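You operate a simulated robot arm through the tools that you are given. There is no shell and no other tool.

The job below is to be done with a simulated robot arm. You get a single attempt, and the scene is never put back.

## Task
Set the roller load to GOOD, lay the clear film and roll it flat.
Fine: wind the slack liner taut before you roll; no bubbles, roller parked.

The check looks at the end state, three seconds after you hand in, the way a careful person would. Anything else that was tipped, shoved, dropped, spilled or broken makes it a failure.

## Robot
A 7-joint arm with a two-finger parallel gripper, fixed in place. Base frame: the origin is at the foot of the arm, x ahead of it, y to its left, z up; the work surface is at about z = 812. Readings come in mm, rad, newtons and seconds.
Its first joint turns from -2.897 to 2.897 rad. Payload 1.57 kg.
The tool frame sits at the grasp point between the pads (the TCP): z along the fingers, y along the line on which they close. The tips reach 30 mm beyond it. The gripper opens to 110 mm. The fingers are 24 mm wide and 12 mm thick; the gripper's body (48 by 112 mm) begins 78 mm behind the TCP.
Orientation is that of the tool frame in the base frame, as a unit quaternion [x, y, z, w]. With the fingers straight down and closing along the base's y, the tool's x points along the base's -x, its y along +y and its z along -z.

## Interface
- The arm moves only by the tool jog_arm. Its argument "increments" is a list of rows, each an object (a shift or turn left out is 0, a gripper value left out holds the last) with "jaw": the opening, from 0 (shut) to 1 (fully open); "slide": the shift along the base's x, y, z in mm, a list of three; "rot": the turn, a rotation vector about the base's x, y, z in rad, a list of three. In form: [{"jaw": jaw, "slide": [tx, ty, tz], "rot": [wx, wy, wz]}, ...]. A call has 1 to 20 rows; each row shifts and turns the commanded pose from where the row before left it. Each row takes 0.2 s and may step no farther than 50 mm and 0.15 rad from the row before; otherwise, or with a gripper value out of range, the whole call is refused. A pose out of reach is approached as far as the arm can. The call stops where the force on the tool passes 90 N (or 10 N more than at its start, if that is more) or the arm is blocked; 0.2 s more then pass. The fingers move at their own pace (about 108 mm/s each) and stop on an object; they squeeze with about 43 N. The grip force told is the motor's: it shows also when the fingers shut on nothing. Time passes only in rows, and 0.2 s behind the last, so rows that do not move let the fingers close. It gives the time, the measured TCP pose, the force on the tool (base axes), the opening and the grip force at its end, in the units of the frame above (readings bear some noise), with the torque about the TCP (base axes, N m) and any sound that the robot's microphone picked up.
- Cameras (640 x 400 px; columns grow to the right, rows downward): "scene" is fixed at [51, -649.3, 1394.8]; the picture's right is [0.49, -0.87, 0.00], its down [-0.55, -0.31, -0.78] and it looks along [0.68, 0.38, -0.63] (base axes); focal length 341 px, centre (320, 200). "wrist" rides on the gripper at [70, 16, -141] in the tool frame; the picture's right is [-0.23, 0.97, 0.00], its down [-0.85, -0.20, -0.48] and it looks along [-0.47, -0.11, 0.88] (tool axes); focal length 222 px, centre (320, 200). There is no depth. A picture from a camera that has moved, and an enlarged one, comes with that camera's place and axes in the base frame and with its lens.
- get_image(camera): a new picture of that camera. It takes no simulated time.
- raise_lower(by): slides the trunk up (or, below 0, down) by that many mm; the arm rides with it, the base frame stays. It gives what a move gives, with no picture.
- zoom(camera, box): a new picture of the part [left, top, right, bottom] of that camera's present view, enlarged. It takes no simulated time.
- job_done(): hands the job in; it is judged then, once.

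Nothing tells you positions but the pictures and the camera data. Unless the task says otherwise, let go and move clear before handing in.

The tools are called after "Emit:" as a command line: name --argument value ..., lists and objects as JSON in quotes. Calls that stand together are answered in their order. jog_arm: Moves the arm, as the interface text tells. Its arguments: {"type":"object","properties":{"increments":{"type":"array","items":{"type":"object","properties":{"jaw":{"type":"number"},"slide":{"type":"array","items":{"type":"number"}},"rot":{"type":"array","items":{"type":"number"}}}}}},"required":["increments"]} The other tools are called the same way: raise_lower (by) slides the trunk up or down; get_image (camera) takes a picture; zoom (camera, box) takes an enlarged picture of a part of a camera's view; job_done () hands the job in.

At the start:

```text
t: 0.0
tool_pos: [464.3, -339.2, 1133.9]
tcp_rot: [0.0, 1.0, 0.0, 0.0]
wrist_force: [0.1, 0.0, 0.4]
wrist_torque: [0.03, 0.01, -0.01]
grip_width: 110.0
grip_force: 0.0
trunk travel left (down, up): [-350.0, 260.0]
```

scene: 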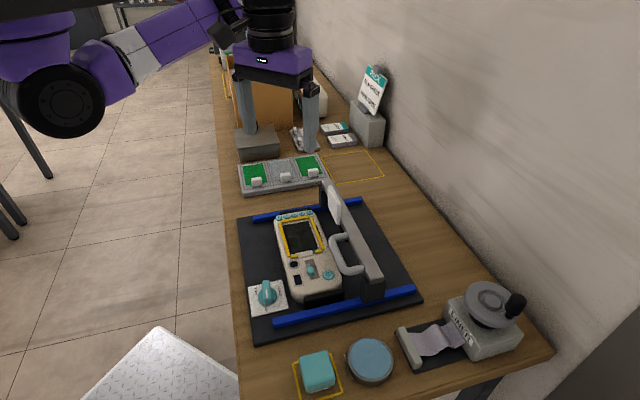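
wrist: 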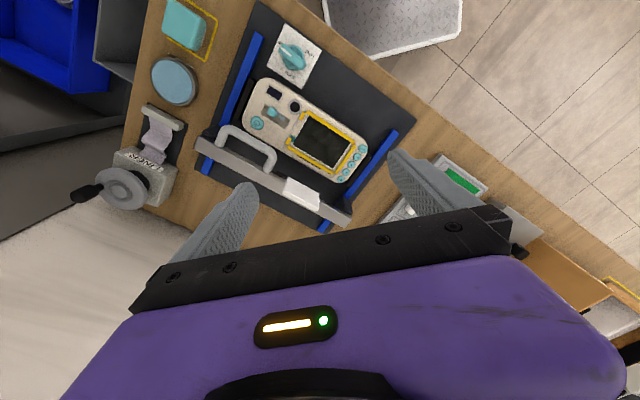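

I see a bench with a black mat carrying a handheld device, a roller gantry on blue rails, a dial, a liner winder with crank, a tray and some signs. I'll zoom in on each before moving.

Emit:
zoom --camera "scene" --box '[220, 180, 420, 305]'

Emit:
zoom --camera "scene" --box '[220, 270, 380, 370]'

Emit:
zoom --camera "scene" --box '[380, 270, 560, 382]'

Emit:
zoom --camera "scene" --box '[220, 60, 400, 200]'

Emit:
zoom --camera "scene" --box '[340, 55, 400, 115]'

Emit:
zoom --camera "wrist" --box '[180, 0, 420, 150]'

Emit:
zoom --camera "wrist" --box '[60, 80, 260, 220]'

```text
3.20 times, centred on (320, 242) of scene
camera zoom: at [51.0, -649.3, 1394.8], right [0.49, -0.87, 0.0], down [-0.55, -0.31, -0.78], along [0.68, 0.38, -0.63], focal length 1092 px, centre (320, 64)
```

zoom: 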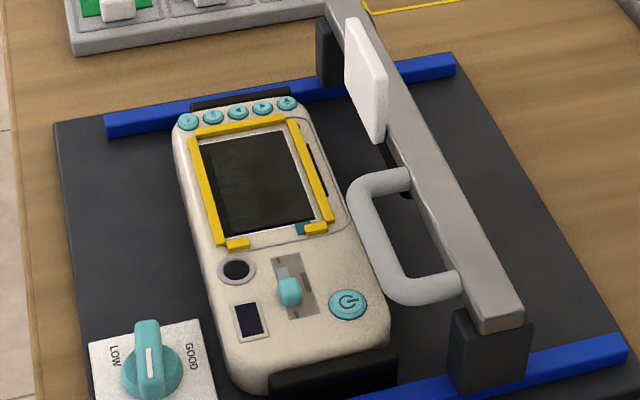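

```text
4.00 times, centred on (300, 320) of scene
camera zoom: at [51.0, -649.3, 1394.8], right [0.49, -0.87, 0.0], down [-0.55, -0.31, -0.78], along [0.68, 0.38, -0.63], focal length 1364 px, centre (400, -280)
```

zoom: 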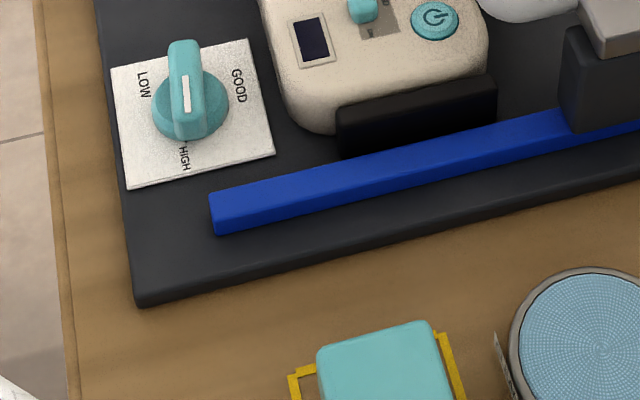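

```text
3.56 times, centred on (470, 326) of scene
camera zoom: at [51.0, -649.3, 1394.8], right [0.49, -0.87, 0.0], down [-0.55, -0.31, -0.78], along [0.68, 0.38, -0.63], focal length 1213 px, centre (-213, -248)
```

zoom: 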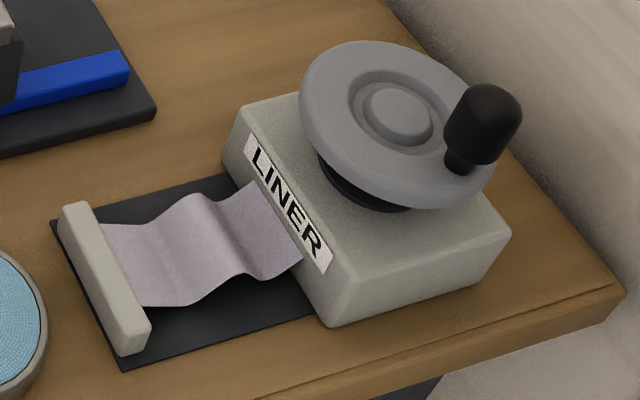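

```text
2.86 times, centred on (310, 130) of scene
camera zoom: at [51.0, -649.3, 1394.8], right [0.49, -0.87, 0.0], down [-0.55, -0.31, -0.78], along [0.68, 0.38, -0.63], focal length 974 px, centre (349, 400)
```

zoom: 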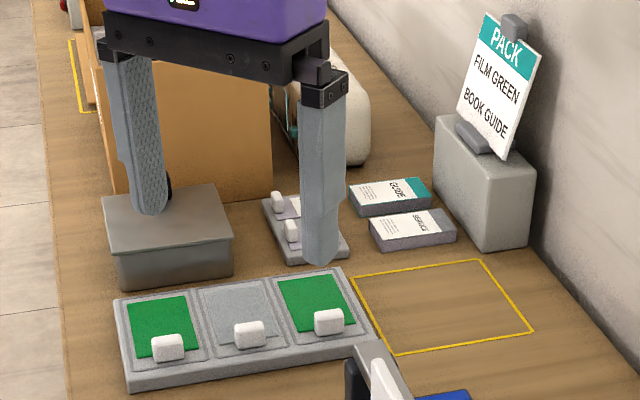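

```text
6.67 times, centred on (370, 85) of scene
camera zoom: at [51.0, -649.3, 1394.8], right [0.49, -0.87, 0.0], down [-0.55, -0.31, -0.78], along [0.68, 0.38, -0.63], focal length 2274 px, centre (-13, 967)
```

zoom: 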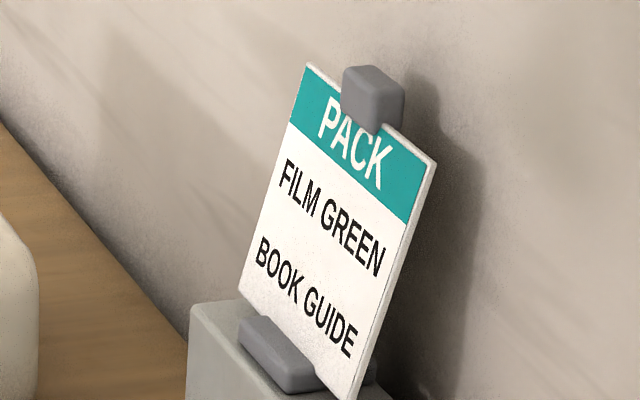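

```text
2.67 times, centred on (300, 75) of wrist
camera zoom: at [395.6, -322.0, 1274.5], right [0.23, 0.97, 0.0], down [0.85, -0.2, 0.48], along [0.47, -0.11, -0.88], focal length 592 px, centre (373, 533)
```

zoom: 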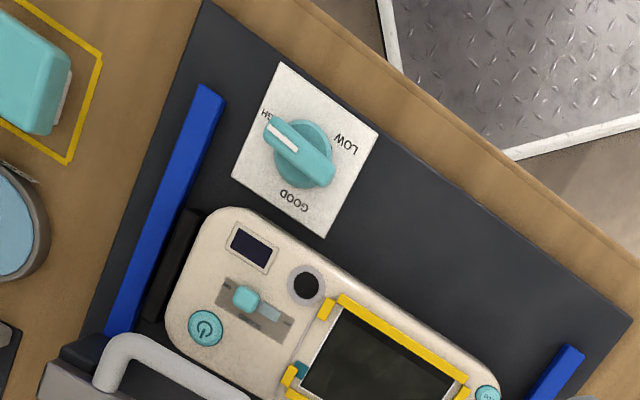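

```text
2.86 times, centred on (160, 150) of wrist
camera zoom: at [395.6, -322.0, 1274.5], right [0.23, 0.97, 0.0], down [0.85, -0.2, 0.48], along [0.47, -0.11, -0.88], focal length 635 px, centre (777, 343)
```

zoom: 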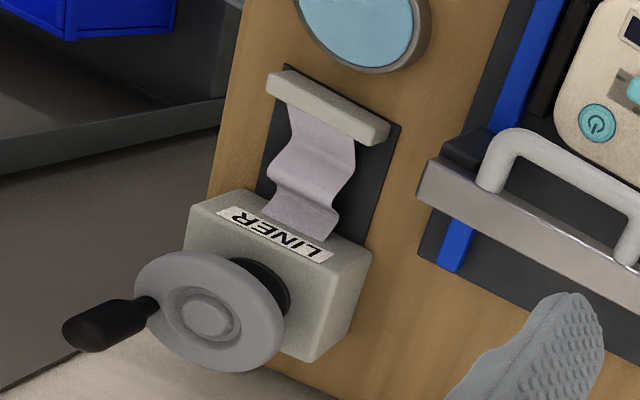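

Next I want closer views of the gantry, the screen, the film tray and the small pads.

Emit:
zoom --camera "scene" --box '[270, 205, 350, 255]'

Emit:
zoom --camera "scene" --box '[310, 170, 400, 310]'

Emit:
zoom --camera "scene" --box '[230, 145, 330, 205]'

Emit:
zoom --camera "scene" --box '[280, 330, 410, 400]'

Emit:
zoom --camera "wrist" --box '[190, 80, 400, 235]'

Emit:
zoom --camera "wrist" --box '[120, 0, 240, 110]'

Emit:
zoom --camera "scene" --box '[285, 110, 385, 190]'

```text
8.00 times, centred on (310, 230) of scene
camera zoom: at [51.0, -649.3, 1394.8], right [0.49, -0.87, 0.0], down [-0.55, -0.31, -0.78], along [0.68, 0.38, -0.63], focal length 2729 px, centre (400, -40)
```

zoom: 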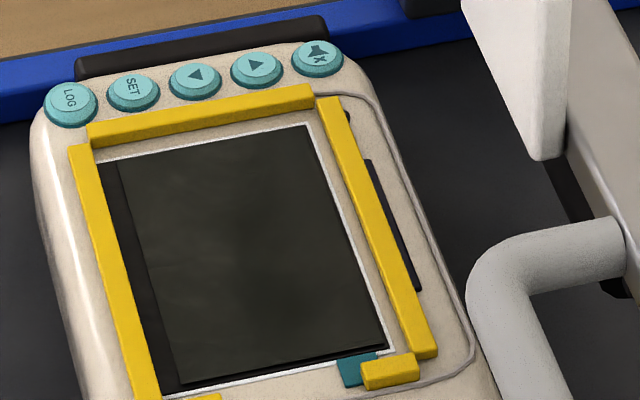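

```text
2.86 times, centred on (355, 240) of scene
camera zoom: at [51.0, -649.3, 1394.8], right [0.49, -0.87, 0.0], down [-0.55, -0.31, -0.78], along [0.68, 0.38, -0.63], focal length 974 px, centre (220, 86)
```

zoom: 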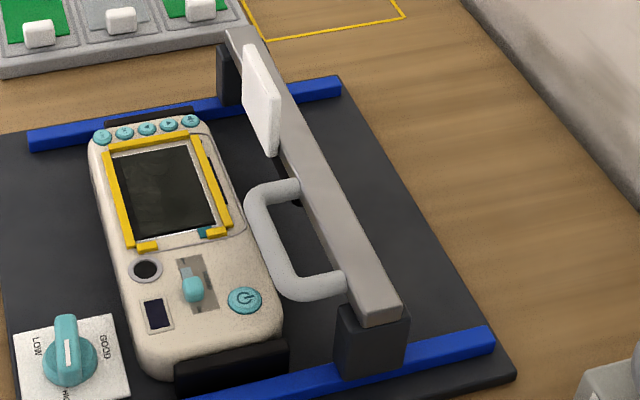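

```text
6.40 times, centred on (280, 175) of scene
camera zoom: at [51.0, -649.3, 1394.8], right [0.49, -0.87, 0.0], down [-0.55, -0.31, -0.78], along [0.68, 0.38, -0.63], focal length 2183 px, centre (576, 360)
```

zoom: 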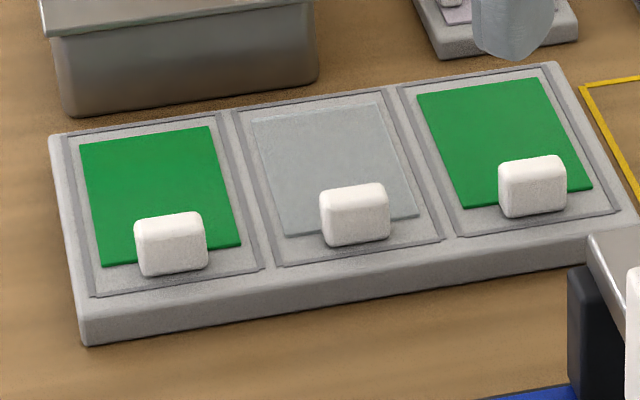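

```text
4.92 times, centred on (345, 365) of scene
camera zoom: at [51.0, -649.3, 1394.8], right [0.49, -0.87, 0.0], down [-0.55, -0.31, -0.78], along [0.68, 0.38, -0.63], focal length 1679 px, centre (197, -612)
```

zoom: 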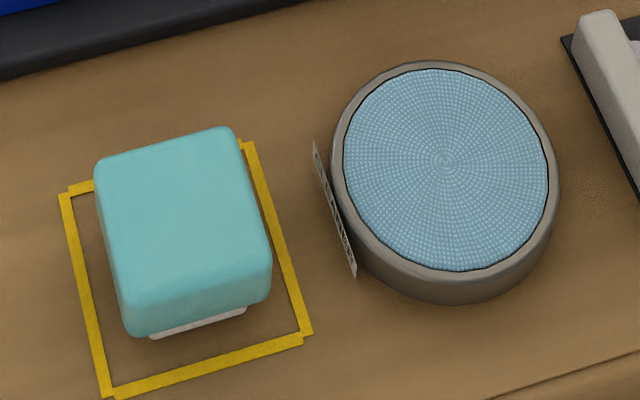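

```text
2.58 times, centred on (295, 158) of wrist
camera zoom: at [395.6, -322.0, 1274.5], right [0.23, 0.97, 0.0], down [0.85, -0.2, 0.48], along [0.47, -0.11, -0.88], focal length 573 px, centre (384, 310)
```

zoom: 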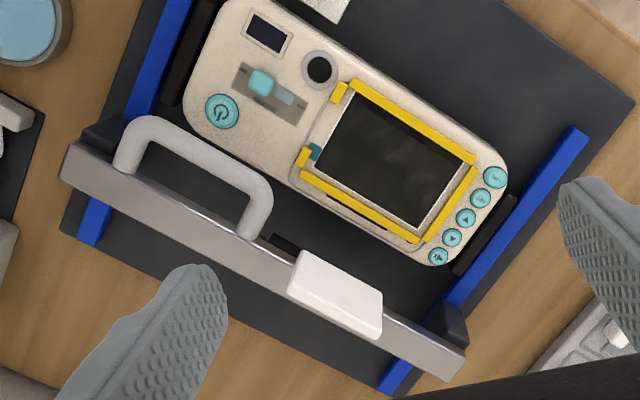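

```text
3.64 times, centred on (180, 55) of wrist
camera zoom: at [395.6, -322.0, 1274.5], right [0.23, 0.97, 0.0], down [0.85, -0.2, 0.48], along [0.47, -0.11, -0.88], focal length 808 px, centre (829, 727)
```

zoom: 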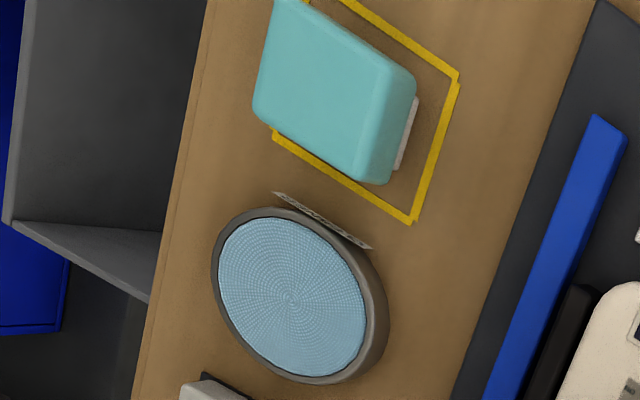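

```text
5.00 times, centred on (335, 150) of scene
camera zoom: at [51.0, -649.3, 1394.8], right [0.49, -0.87, 0.0], down [-0.55, -0.31, -0.78], along [0.68, 0.38, -0.63], focal length 1705 px, centre (245, 450)
```

zoom: 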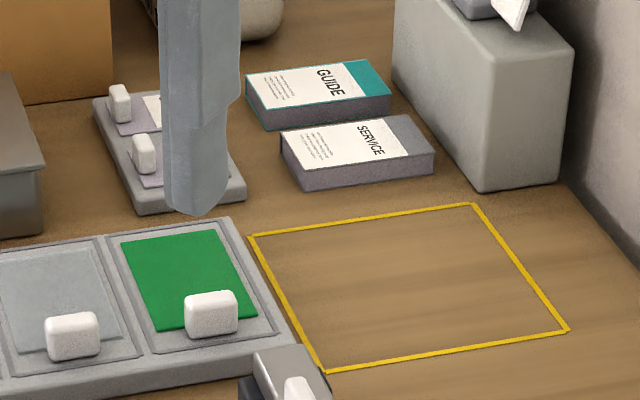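

The knob points at HIGH, the film tray holds one clear film between two green ones, and the roller sits at the wall end of the rails. I'll turn the gripper to line up with the bench (about -46°) and look from there.

Emit:
jog_arm --increments '[{"rot": [0, 0, -0.134]}, {"rot": [0, 0, -0.134]}, {"rot": [0, 0, -0.134]}, {"rot": [0, 0, -0.134]}, {"rot": [0, 0, -0.134]}, {"rot": [0, 0, -0.134]}]'

Emit:
get_image --camera "wrist"

Emit:
get_image --camera "scene"

```text
t: 1.4
tool_pos: [464.3, -339.4, 1134.9]
tcp_rot: [0.392, 0.92, -0.001, 0.001]
wrist_force: [0.6, -0.2, 0.0]
wrist_torque: [-0.02, 0.02, -0.04]
grip_width: 109.9
grip_force: 0.0
trunk travel left (down, up): [-350.0, 260.0]
```

```text
taken
camera wrist: at [429.4, -276.5, 1274.8], right [0.86, 0.51, 0.0], down [0.45, -0.75, 0.48], along [0.24, -0.41, -0.88], focal length 222 px, centre (320, 200)
```

wrist: 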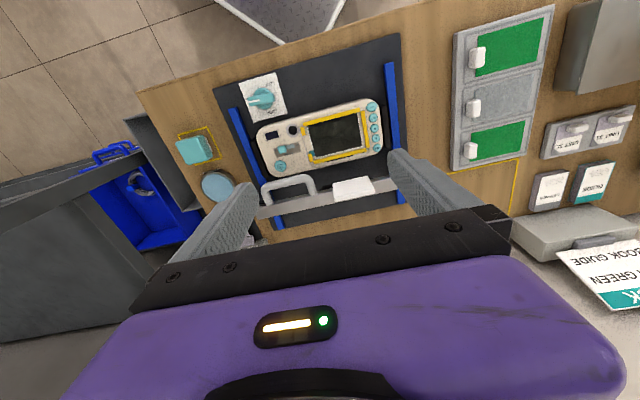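

```text
taken
```

scene: 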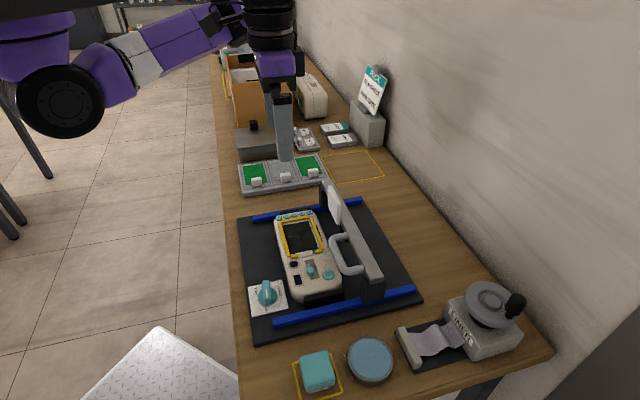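

The bench frame runs about 45° to the base axes, with the screen at roughly (507, -343, 839). I'll move closer above it to check whether the screen is clean.

Emit:
jog_arm --increments '[{"slide": [0, 15, -40], "rot": [0, 0, 0.0095]}, {"slide": [0, 15, -40], "rot": [0, 0, 0.0095]}, {"slide": [3, 15, -40]}, {"slide": [3, 15, -40]}]'

Emit:
get_image --camera "wrist"

```text
t: 2.4
tool_pos: [471.2, -278.1, 973.9]
tcp_rot: [0.383, 0.924, -0.001, -0.001]
wrist_force: [-0.4, 0.0, 0.0]
wrist_torque: [0.03, -0.01, -0.02]
grip_width: 110.0
grip_force: 0.0
trunk travel left (down, up): [-350.0, 260.0]
```

```text
taken
camera wrist: at [434.6, -216.4, 1114.3], right [0.85, 0.53, 0.0], down [0.46, -0.75, 0.48], along [0.25, -0.41, -0.88], focal length 222 px, centre (320, 200)
```

wrist: 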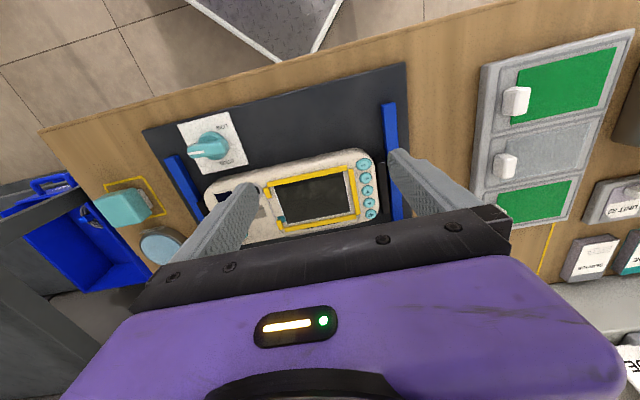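

Reach is fine here. I'll zoom in on the screen, the dial and the films.

Emit:
zoom --camera "wrist" --box '[240, 140, 400, 240]'

Emit:
zoom --camera "wrist" --box '[140, 90, 260, 190]'

Emit:
zoom --camera "wrist" --box '[470, 30, 640, 230]'

Emit:
zoom --camera "wrist" --box '[80, 170, 200, 280]'

```text
4.00 times, centred on (320, 190) of wrist
camera zoom: at [434.6, -216.4, 1114.3], right [0.85, 0.53, 0.0], down [0.46, -0.75, 0.48], along [0.25, -0.41, -0.88], focal length 888 px, centre (320, 240)
```

zoom: 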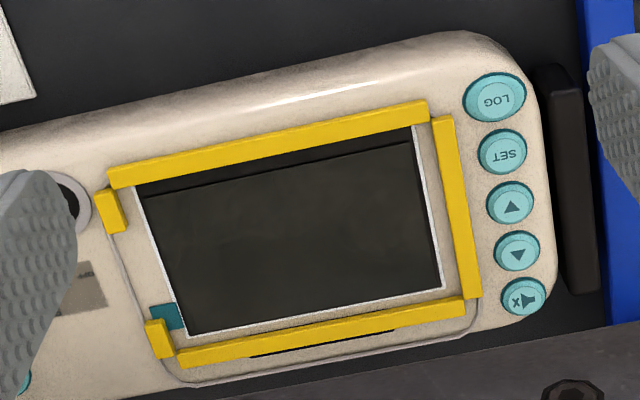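

```text
4.00 times, centred on (200, 140) of wrist
camera zoom: at [434.6, -216.4, 1114.3], right [0.85, 0.53, 0.0], down [0.46, -0.75, 0.48], along [0.25, -0.41, -0.88], focal length 888 px, centre (800, 440)
```

zoom: 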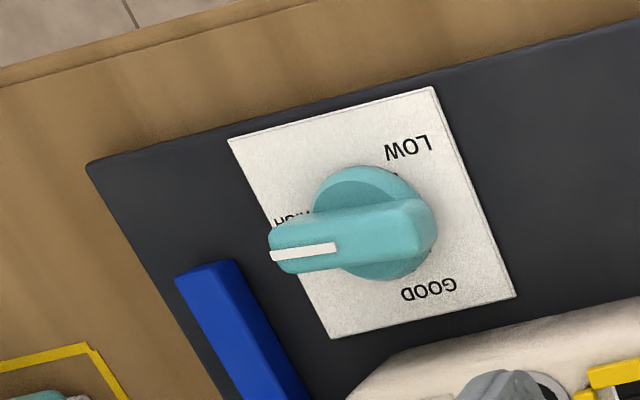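

```text
2.00 times, centred on (555, 130) of wrist
camera zoom: at [434.6, -216.4, 1114.3], right [0.85, 0.53, 0.0], down [0.46, -0.75, 0.48], along [0.25, -0.41, -0.88], focal length 444 px, centre (-150, 340)
```

zoom: 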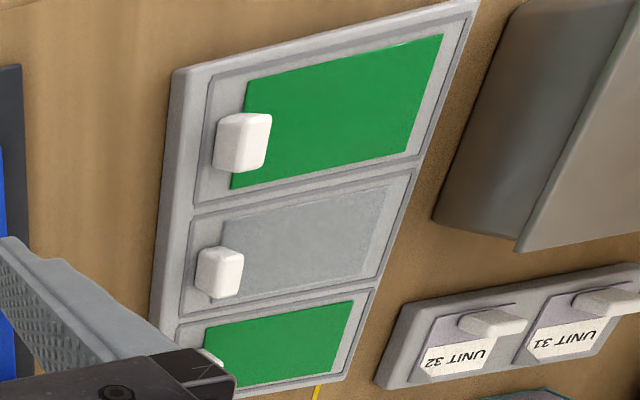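

```text
3.64 times, centred on (140, 225) of wrist
camera zoom: at [434.6, -216.4, 1114.3], right [0.85, 0.53, 0.0], down [0.46, -0.75, 0.48], along [0.25, -0.41, -0.88], focal length 808 px, centre (974, 109)
```

zoom: 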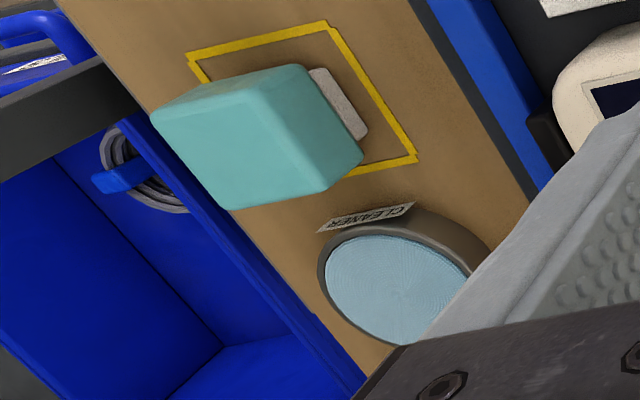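

The round dish is labelled CLEANER, and the screen shows a slightly different-coloured rectangle with a teal tag at one corner. I need a closer look to tell whether that is dirt, an old film or just the display.

Emit:
jog_arm --increments '[{"slide": [5, -12, -20]}, {"slide": [5, -12, -20]}, {"slide": [5, -10, -20]}]'

Emit:
get_image --camera "wrist"

Emit:
zoom --camera "wrist" --box '[240, 130, 400, 230]'

```text
t: 3.2
tool_pos: [486.2, -312.6, 914.0]
tcp_rot: [0.383, 0.924, 0.0, 0.0]
wrist_force: [0.0, 0.2, 0.3]
wrist_torque: [-0.01, 0.01, 0.0]
grip_width: 110.1
grip_force: 0.0
trunk travel left (down, up): [-350.0, 260.0]
```

```text
taken
camera wrist: at [448.3, -250.8, 1054.9], right [0.85, 0.53, 0.0], down [0.46, -0.75, 0.48], along [0.25, -0.41, -0.88], focal length 222 px, centre (320, 200)
```

wrist: 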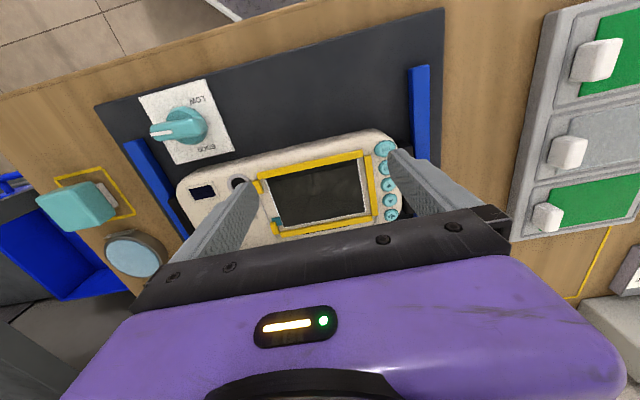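

```text
4.00 times, centred on (320, 180) of wrist
camera zoom: at [448.3, -250.8, 1054.9], right [0.85, 0.53, 0.0], down [0.46, -0.75, 0.48], along [0.25, -0.41, -0.88], focal length 888 px, centre (320, 280)
```

zoom: 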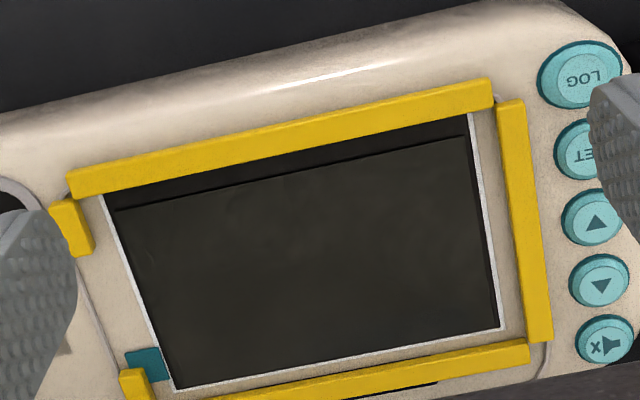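

The zoom seems to re-render crisply, so I'll enlarge the teal tag and the screen texture a lot.

Emit:
zoom --camera "wrist" --box '[262, 206, 310, 236]'

Emit:
zoom --camera "wrist" --box '[260, 155, 308, 185]'

Emit:
zoom --camera "scene" --box '[300, 235, 340, 260]'

Emit:
zoom --camera "scene" --box '[275, 210, 335, 260]'

```text
13.33 times, centred on (286, 221) of wrist
camera zoom: at [448.3, -250.8, 1054.9], right [0.85, 0.53, 0.0], down [0.46, -0.75, 0.48], along [0.25, -0.41, -0.88], focal length 2962 px, centre (773, -80)
```

zoom: 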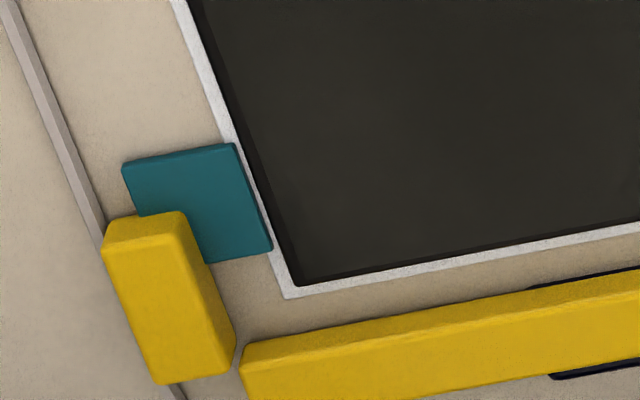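

```text
13.33 times, centred on (284, 170) of wrist
camera zoom: at [448.3, -250.8, 1054.9], right [0.85, 0.53, 0.0], down [0.46, -0.75, 0.48], along [0.25, -0.41, -0.88], focal length 2962 px, centre (800, 600)
```

zoom: 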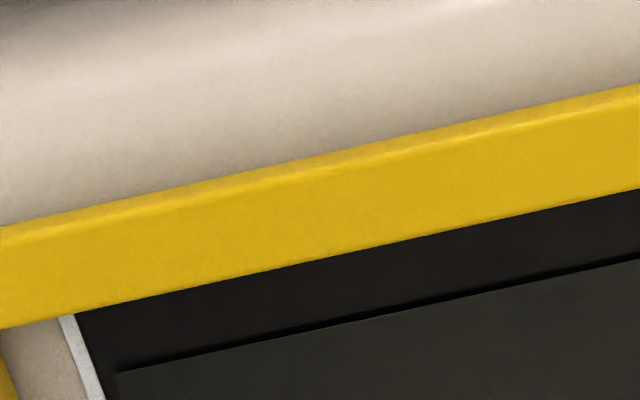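

```text
16.00 times, centred on (320, 248) of scene
camera zoom: at [51.0, -649.3, 1394.8], right [0.49, -0.87, 0.0], down [-0.55, -0.31, -0.78], along [0.68, 0.38, -0.63], focal length 5457 px, centre (320, -560)
```

zoom: 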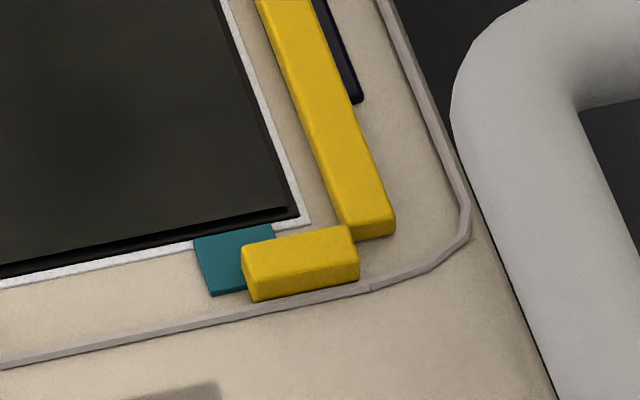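

```text
8.00 times, centred on (305, 235) of scene
camera zoom: at [51.0, -649.3, 1394.8], right [0.49, -0.87, 0.0], down [-0.55, -0.31, -0.78], along [0.68, 0.38, -0.63], focal length 2729 px, centre (440, -80)
```

zoom: 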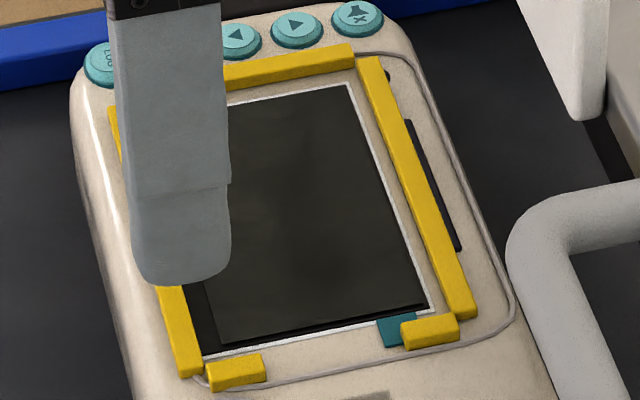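

The grey rectangle could be an old film with a teal pull tab, so I'll zoom in hard on that corner from the scene camera, which sees it obliquely.

Emit:
zoom --camera "scene" --box '[314, 242, 334, 254.5]'

Emit:
zoom --camera "wrist" --box '[268, 212, 288, 224.5]'

Emit:
zoom --camera "wrist" --box '[348, 156, 380, 176]'

Emit:
zoom --camera "wrist" --box '[530, 90, 640, 190]'

```text
16.00 times, centred on (324, 248) of scene
camera zoom: at [51.0, -649.3, 1394.8], right [0.49, -0.87, 0.0], down [-0.55, -0.31, -0.78], along [0.68, 0.38, -0.63], focal length 5457 px, centre (256, -572)
```

zoom: 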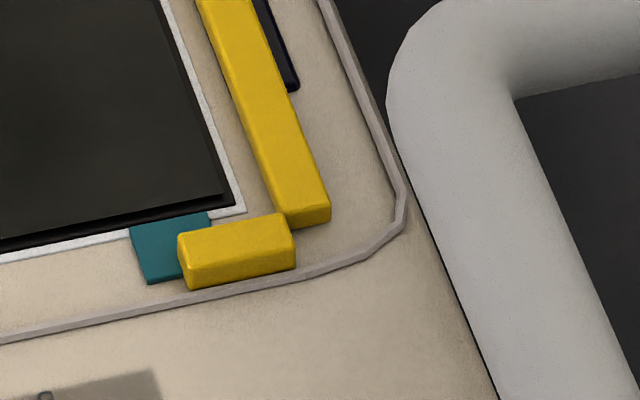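

```text
16.00 times, centred on (278, 218) of wrist
camera zoom: at [448.3, -250.8, 1054.9], right [0.85, 0.53, 0.0], down [0.46, -0.75, 0.48], along [0.25, -0.41, -0.88], focal length 3554 px, centre (992, -92)
```

zoom: 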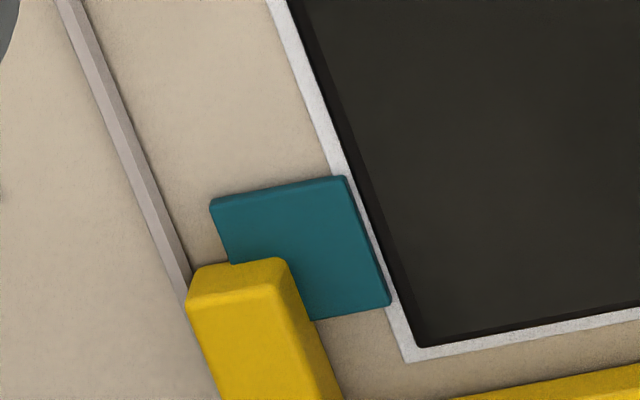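

```text
16.00 times, centred on (364, 166) of wrist
camera zoom: at [448.3, -250.8, 1054.9], right [0.85, 0.53, 0.0], down [0.46, -0.75, 0.48], along [0.25, -0.41, -0.88], focal length 3554 px, centre (-384, 744)
```

zoom: 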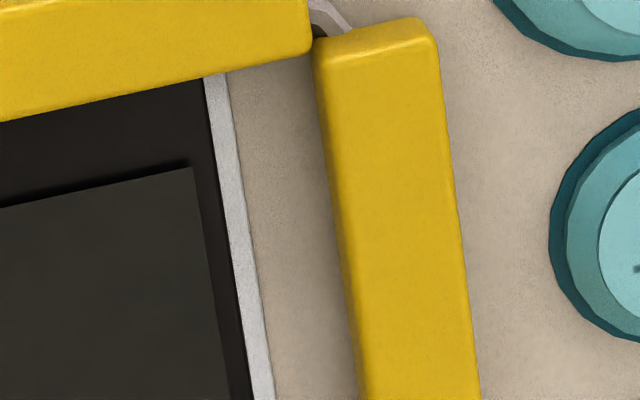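

```text
4.00 times, centred on (585, 140) of wrist
camera zoom: at [448.3, -250.8, 1054.9], right [0.85, 0.53, 0.0], down [0.46, -0.75, 0.48], along [0.25, -0.41, -0.88], focal length 888 px, centre (-740, 440)
```

zoom: 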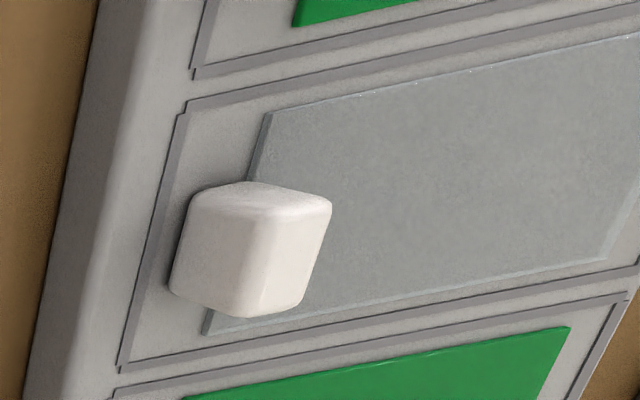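

The grey plate reads as the display itself, with the yellow jig centred on it and the film slightly larger. The teal chip isn't attached to anything graspable, so I'll leave it alone. Next I'll study the dial and the gantry handle from here.

Emit:
zoom --camera "wrist" --box '[132, 75, 244, 170]'

Emit:
zoom --camera "scene" --box '[240, 275, 304, 315]'

Emit:
zoom --camera "wrist" --box '[170, 170, 260, 230]'

```text
4.21 times, centred on (188, 122) of wrist
camera zoom: at [448.3, -250.8, 1054.9], right [0.85, 0.53, 0.0], down [0.46, -0.75, 0.48], along [0.25, -0.41, -0.88], focal length 935 px, centre (876, 526)
```

zoom: 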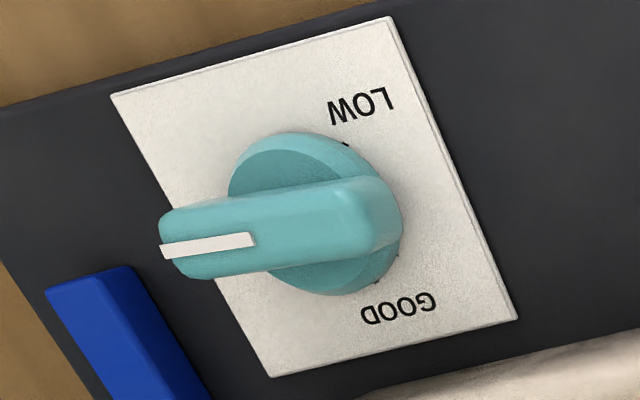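

```text
10.00 times, centred on (272, 295) of scene
camera zoom: at [51.0, -649.3, 1394.8], right [0.49, -0.87, 0.0], down [-0.55, -0.31, -0.78], along [0.68, 0.38, -0.63], focal length 3411 px, centre (800, -750)
```

zoom: 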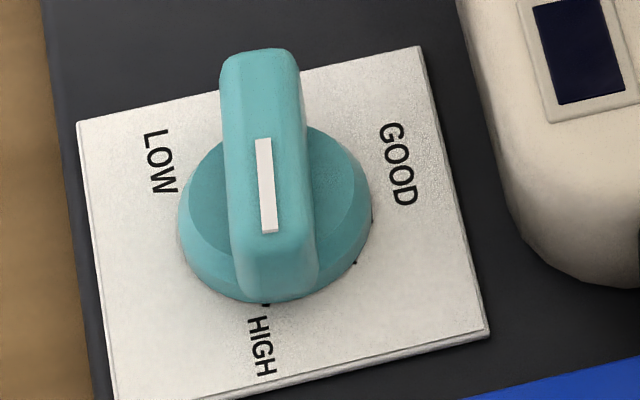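

```text
6.67 times, centred on (215, 200) of wrist
camera zoom: at [448.3, -250.8, 1054.9], right [0.85, 0.53, 0.0], down [0.46, -0.75, 0.48], along [0.25, -0.41, -0.88], focal length 1481 px, centre (1020, 200)
```

zoom: 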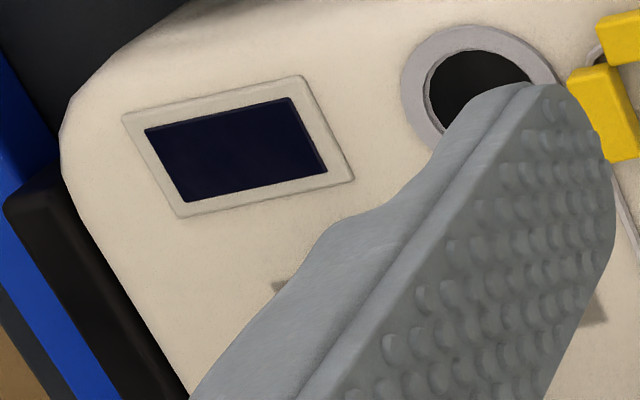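

The dial's labels are 120° apart, and the pointer goes from HIGH to GOOD by turning about +118° about z through the wall side. I'll move above the knob and turn the gripper so it can straddle the ridge.

Emit:
jog_arm --increments '[{"slide": [-15, -5, 5], "rot": [0, 0, -0.14]}, {"slide": [-15, -5, 5], "rot": [0, 0, -0.14]}, {"slide": [-15, -5, 5], "rot": [0, 0, -0.14]}, {"slide": [-15, -5, 5], "rot": [0, 0, -0.14]}, {"slide": [-15, -5, 0], "rot": [0, 0, -0.14]}, {"slide": [-15, -5, 0], "rot": [0, 0, -0.14]}, {"slide": [-15, -5, 0], "rot": [0, 0, -0.14]}, {"slide": [-15, -5, 0], "rot": [0, 0, -0.14]}, {"slide": [-14, -7, 0], "rot": [0, 0, -0.14]}, {"rot": [0, 0, -0.14]}, {"rot": [0, 0, -0.14]}]'

Emit:
get_image --camera "wrist"

Emit:
get_image --camera "scene"

```text
t: 5.6
tool_pos: [351.6, -360.1, 933.0]
tcp_rot: [0.918, 0.396, -0.001, -0.001]
wrist_force: [-0.5, 0.2, -1.1]
wrist_torque: [0.0, -0.03, -0.01]
grip_width: 110.0
grip_force: 0.0
trunk travel left (down, up): [-350.0, 260.0]
```

```text
taken
camera wrist: at [411.9, -320.2, 1074.3], right [0.55, -0.83, 0.0], down [-0.73, -0.49, 0.48], along [-0.4, -0.26, -0.88], focal length 222 px, centre (320, 200)
```

wrist: 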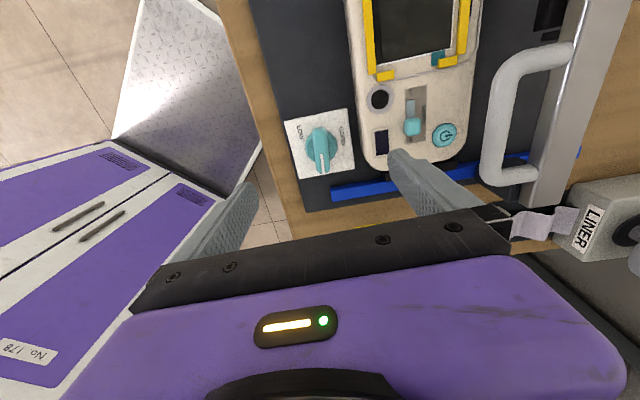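

```text
taken
```

scene: 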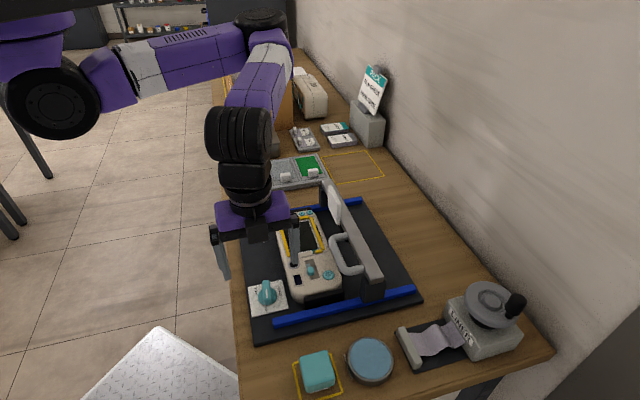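

The arm reaches over the dial. Zooming in to measure the ridge's angle and centre.

Emit:
zoom --camera "wrist" --box '[272, 100, 368, 190]'

Emit:
zoom --camera "wrist" --box '[340, 0, 640, 190]'

Emit:
zoom --camera "wrist" --box '[500, 170, 640, 260]'

```text
4.44 times, centred on (320, 145) of wrist
camera zoom: at [411.9, -320.2, 1074.3], right [0.55, -0.83, 0.0], down [-0.73, -0.49, 0.48], along [-0.4, -0.26, -0.88], focal length 987 px, centre (320, 444)
```

zoom: 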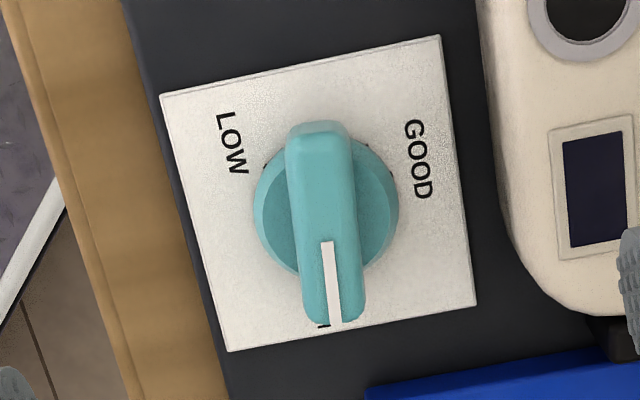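

```text
2.11 times, centred on (490, 95) of wrist
camera zoom: at [411.9, -320.2, 1074.3], right [0.55, -0.83, 0.0], down [-0.73, -0.49, 0.48], along [-0.4, -0.26, -0.88], focal length 468 px, centre (-38, 421)
```

zoom: 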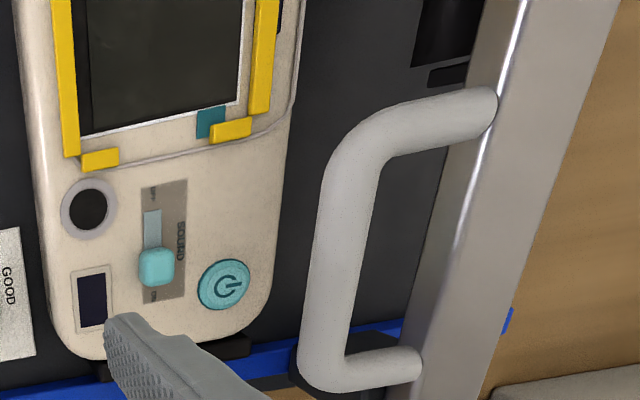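

```text
4.44 times, centred on (570, 215) of wrist
camera zoom: at [411.9, -320.2, 1074.3], right [0.55, -0.83, 0.0], down [-0.73, -0.49, 0.48], along [-0.4, -0.26, -0.88], focal length 987 px, centre (-791, 133)
```

zoom: 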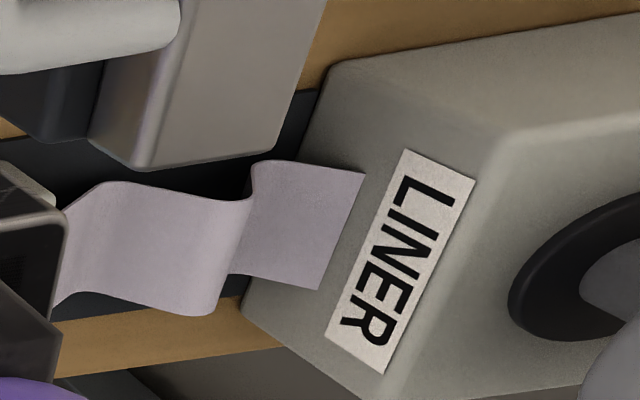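

The ridge axis sits about 5° off the bench direction. I'll zoom further to find the exact tick for GOOD.

Emit:
zoom --camera "wrist" --box '[300, 110, 348, 140]'

Emit:
zoom --camera "wrist" --box '[300, 145, 348, 175]'

Emit:
zoom --camera "scene" --box '[254, 285, 286, 305]'

Emit:
zoom --camera "scene" --box '[310, 180, 400, 310]'

```text
13.33 times, centred on (324, 125) of wrist
camera zoom: at [411.9, -320.2, 1074.3], right [0.55, -0.83, 0.0], down [-0.73, -0.49, 0.48], along [-0.4, -0.26, -0.88], focal length 2962 px, centre (267, 1200)
```

zoom: 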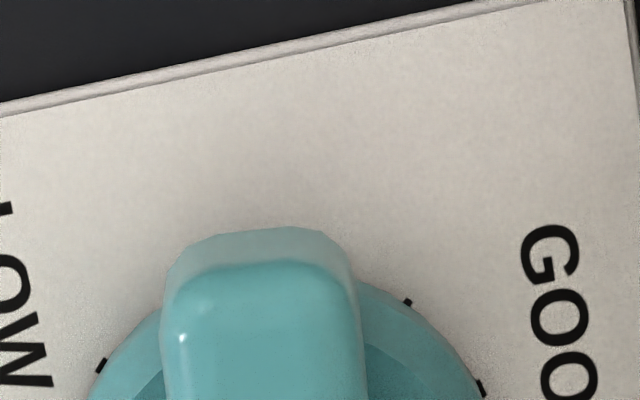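

```text
13.33 times, centred on (324, 160) of wrist
camera zoom: at [411.9, -320.2, 1074.3], right [0.55, -0.83, 0.0], down [-0.73, -0.49, 0.48], along [-0.4, -0.26, -0.88], focal length 2962 px, centre (267, 733)
```

zoom: 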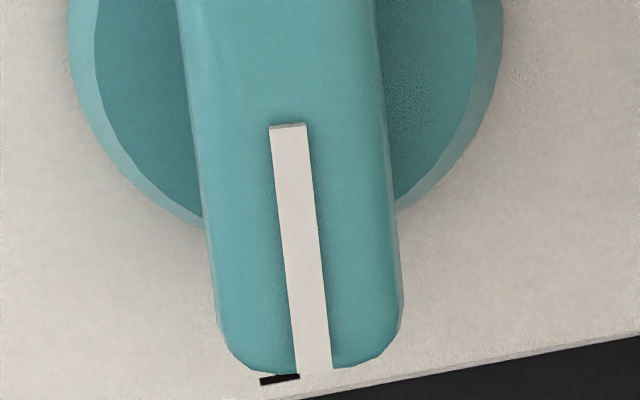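

```text
16.00 times, centred on (270, 295) of scene
camera zoom: at [51.0, -649.3, 1394.8], right [0.49, -0.87, 0.0], down [-0.55, -0.31, -0.78], along [0.68, 0.38, -0.63], focal length 5457 px, centre (1120, -1320)
```

zoom: 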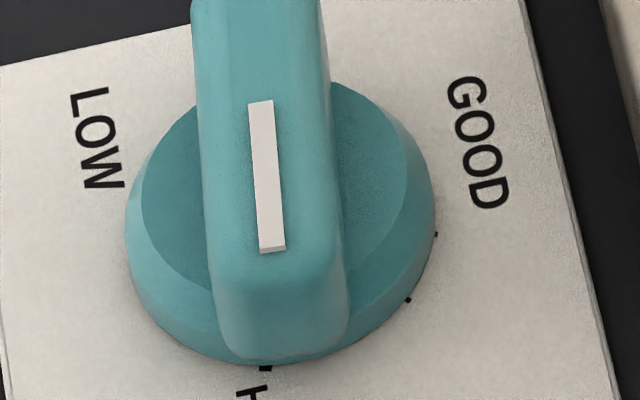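

```text
3.08 times, centred on (355, 245) of scene
camera zoom: at [51.0, -649.3, 1394.8], right [0.49, -0.87, 0.0], down [-0.55, -0.31, -0.78], along [0.68, 0.38, -0.63], focal length 1050 px, centre (212, 62)
```

zoom: 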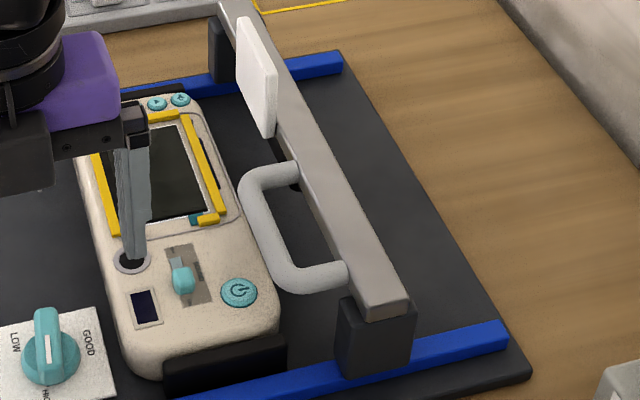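

The GOOD tick is at 75° in bench terms and the pointer is at about 185°. I'll centre on the knob, align with the ridge, narrow the jaws and come down beside it.

Emit:
jog_arm --increments '[{"jaw": 0.42, "slide": [2.4, 1.0, 0], "rot": [0, 0, -0.12]}, {"slide": [0, 0, -20]}, {"slide": [0, 0, -20]}, {"slide": [0, 0, -14]}, {"slide": [0, 0, -8]}]'

Emit:
get_image --camera "wrist"

Emit:
zoom --camera "scene" --box '[220, 250, 316, 310]'

```text
t: 6.8
tool_pos: [353.4, -359.1, 871.7]
tcp_rot: [0.94, 0.341, 0.0, 0.0]
wrist_force: [-0.5, 0.0, -0.5]
wrist_torque: [-0.02, 0.0, 0.0]
grip_width: 46.2
grip_force: 0.1
trunk travel left (down, up): [-350.0, 260.0]
```

```text
taken
camera wrist: at [418.6, -326.1, 1012.9], right [0.45, -0.89, 0.0], down [-0.78, -0.4, 0.48], along [-0.43, -0.22, -0.88], focal length 222 px, centre (320, 200)
```

wrist: 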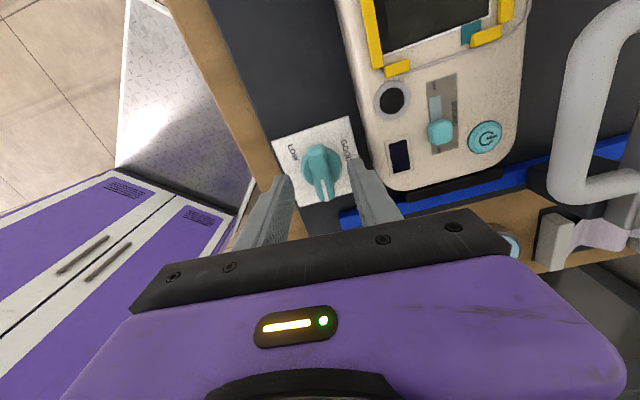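

```text
6.67 times, centred on (268, 280) of scene
camera zoom: at [51.0, -649.3, 1394.8], right [0.49, -0.87, 0.0], down [-0.55, -0.31, -0.78], along [0.68, 0.38, -0.63], focal length 2274 px, centre (667, -333)
```

zoom: 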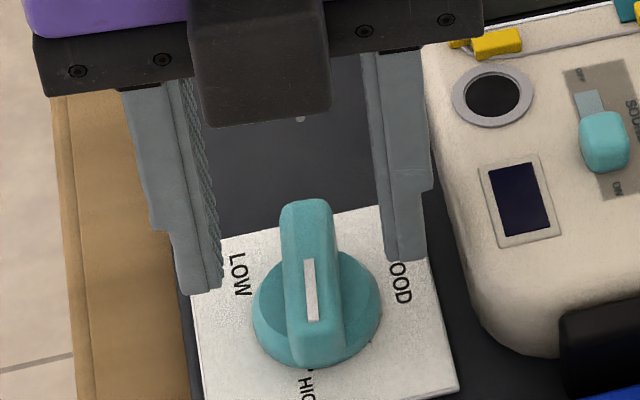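

The fingers straddle the ridge well. I'll zoom to confirm the alignment, then go down the last few millimetres.

Emit:
zoom --camera "wrist" --box '[260, 120, 400, 215]'

Emit:
jog_arm --increments '[{"slide": [0.5, 0, -4]}, {"slide": [0, 0, -3]}]'

```text
4.21 times, centred on (330, 168) of wrist
camera zoom: at [418.6, -326.1, 1012.9], right [0.45, -0.89, 0.0], down [-0.78, -0.4, 0.48], along [-0.43, -0.22, -0.88], focal length 935 px, centre (278, 337)
```

zoom: 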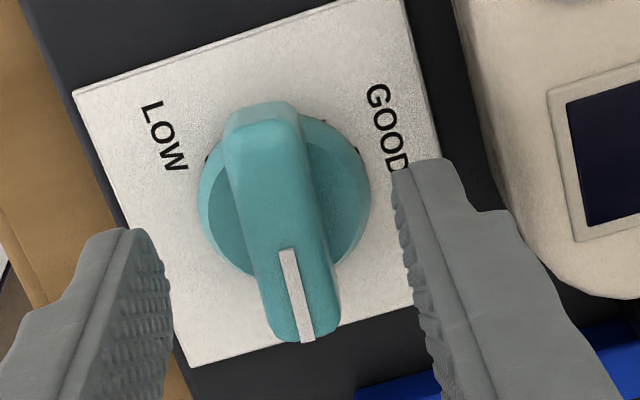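

```text
t: 7.4
tool_pos: [355.1, -359.3, 865.0]
tcp_rot: [0.94, 0.341, 0.0, -0.001]
wrist_force: [0.7, -0.8, 0.6]
wrist_torque: [0.02, -0.02, 0.01]
grip_width: 46.0
grip_force: 0.0
trunk travel left (down, up): [-350.0, 260.0]
```

At tip height 835 with no contact. Closing on the ridge now.

Emit:
jog_arm --increments '[{"jaw": 0.0}, {"jaw": 0.0}, {"jaw": 0.0}]'

Emit:
zoom --camera "wrist" --box '[260, 120, 400, 215]'

```text
t: 8.2
tool_pos: [354.8, -359.4, 865.1]
tcp_rot: [0.94, 0.341, 0.001, 0.0]
wrist_force: [1.8, -2.2, -3.0]
wrist_torque: [-0.07, -0.17, 0.0]
grip_width: 16.2
grip_force: 31.6
trunk travel left (down, up): [-350.0, 260.0]
```

```text
4.21 times, centred on (330, 168) of wrist
camera zoom: at [419.3, -326.9, 1005.9], right [0.45, -0.89, 0.0], down [-0.78, -0.4, 0.48], along [-0.43, -0.22, -0.88], focal length 935 px, centre (278, 337)
```

zoom: 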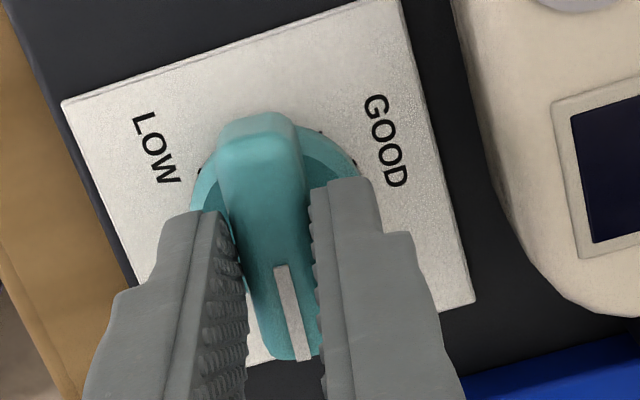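

Gripped cleanly (16.2 mm, low side force). Turning the first 0.5 rad to check that it moves freely.

Emit:
jog_arm --increments '[{"rot": [0, 0, 0.1]}, {"rot": [0, 0, 0.1]}, {"rot": [0, 0, 0.1]}, {"rot": [0, 0, 0.1]}, {"rot": [0, 0, 0.1]}]'

Emit:
zoom --camera "scene" --box '[220, 250, 316, 310]'

```text
t: 9.4
tool_pos: [353.6, -358.6, 865.2]
tcp_rot: [0.826, 0.564, -0.001, 0.0]
wrist_force: [-4.8, -3.1, 11.2]
wrist_torque: [0.3, 0.08, -0.01]
grip_width: 15.8
grip_force: 31.8
trunk travel left (down, up): [-350.0, 260.0]
```

```text
6.67 times, centred on (268, 280) of scene
camera zoom: at [51.0, -649.3, 1394.8], right [0.49, -0.87, 0.0], down [-0.55, -0.31, -0.78], along [0.68, 0.38, -0.63], focal length 2274 px, centre (667, -333)
```

zoom: 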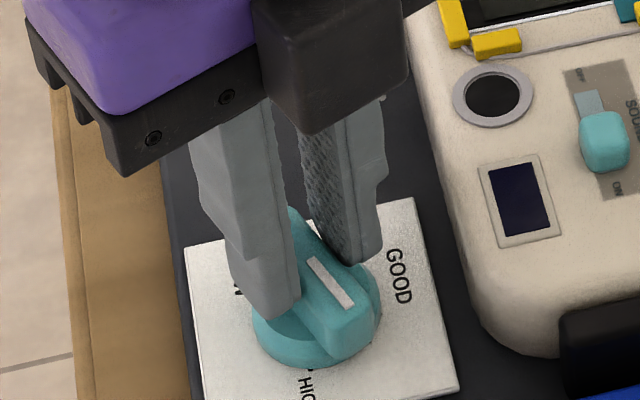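

The knob follows the gripper. Continuing the remaining ~1.42 rad.

Emit:
jog_arm --increments '[{"rot": [0, 0, 0.1183]}, {"rot": [0, 0, 0.1183]}, {"rot": [0, 0, 0.1183]}, {"rot": [0, 0, 0.1183]}, {"rot": [0, 0, 0.1183]}, {"rot": [0, 0, 0.1183]}, {"rot": [0, 0, 0.1183]}, {"rot": [0, 0, 0.1183]}, {"rot": [0, 0, 0.1183]}, {"rot": [0, 0, 0.1183]}, {"rot": [0, 0, 0.1183]}, {"rot": [0, 0, 0.1183]}]'

Emit:
zoom --camera "scene" --box '[220, 250, 316, 310]'

Emit:
get_image --camera "wrist"

```text
t: 12.0
tool_pos: [352.5, -360.2, 864.6]
tcp_rot: [0.259, 0.966, -0.002, -0.002]
wrist_force: [-26.1, -11.2, 10.3]
wrist_torque: [-0.61, 0.02, 0.0]
grip_width: 15.6
grip_force: 31.6
trunk travel left (down, up): [-350.0, 260.0]
```

```text
6.67 times, centred on (268, 280) of scene
camera zoom: at [51.0, -649.3, 1394.8], right [0.49, -0.87, 0.0], down [-0.55, -0.31, -0.78], along [0.68, 0.38, -0.63], focal length 2274 px, centre (667, -333)
```

zoom: 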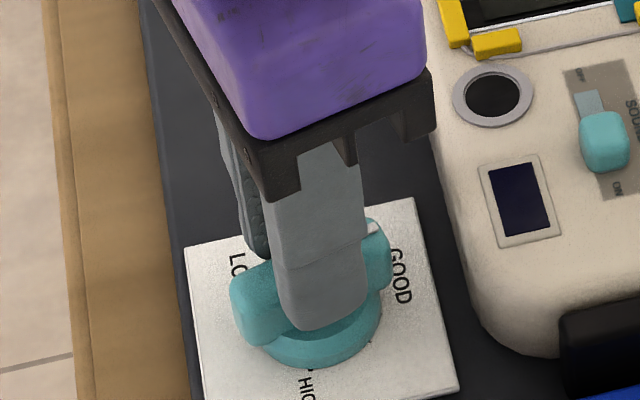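

```text
taken
camera wrist: at [301.8, -309.8, 1005.9], right [0.68, 0.73, -0.01], down [0.64, -0.6, 0.48], along [0.35, -0.33, -0.88], focal length 222 px, centre (320, 200)
```

wrist: 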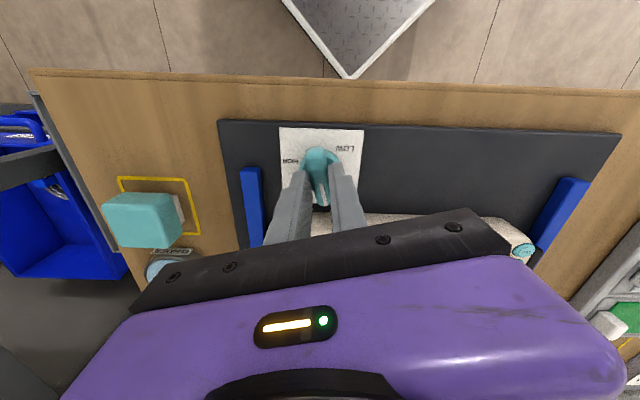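

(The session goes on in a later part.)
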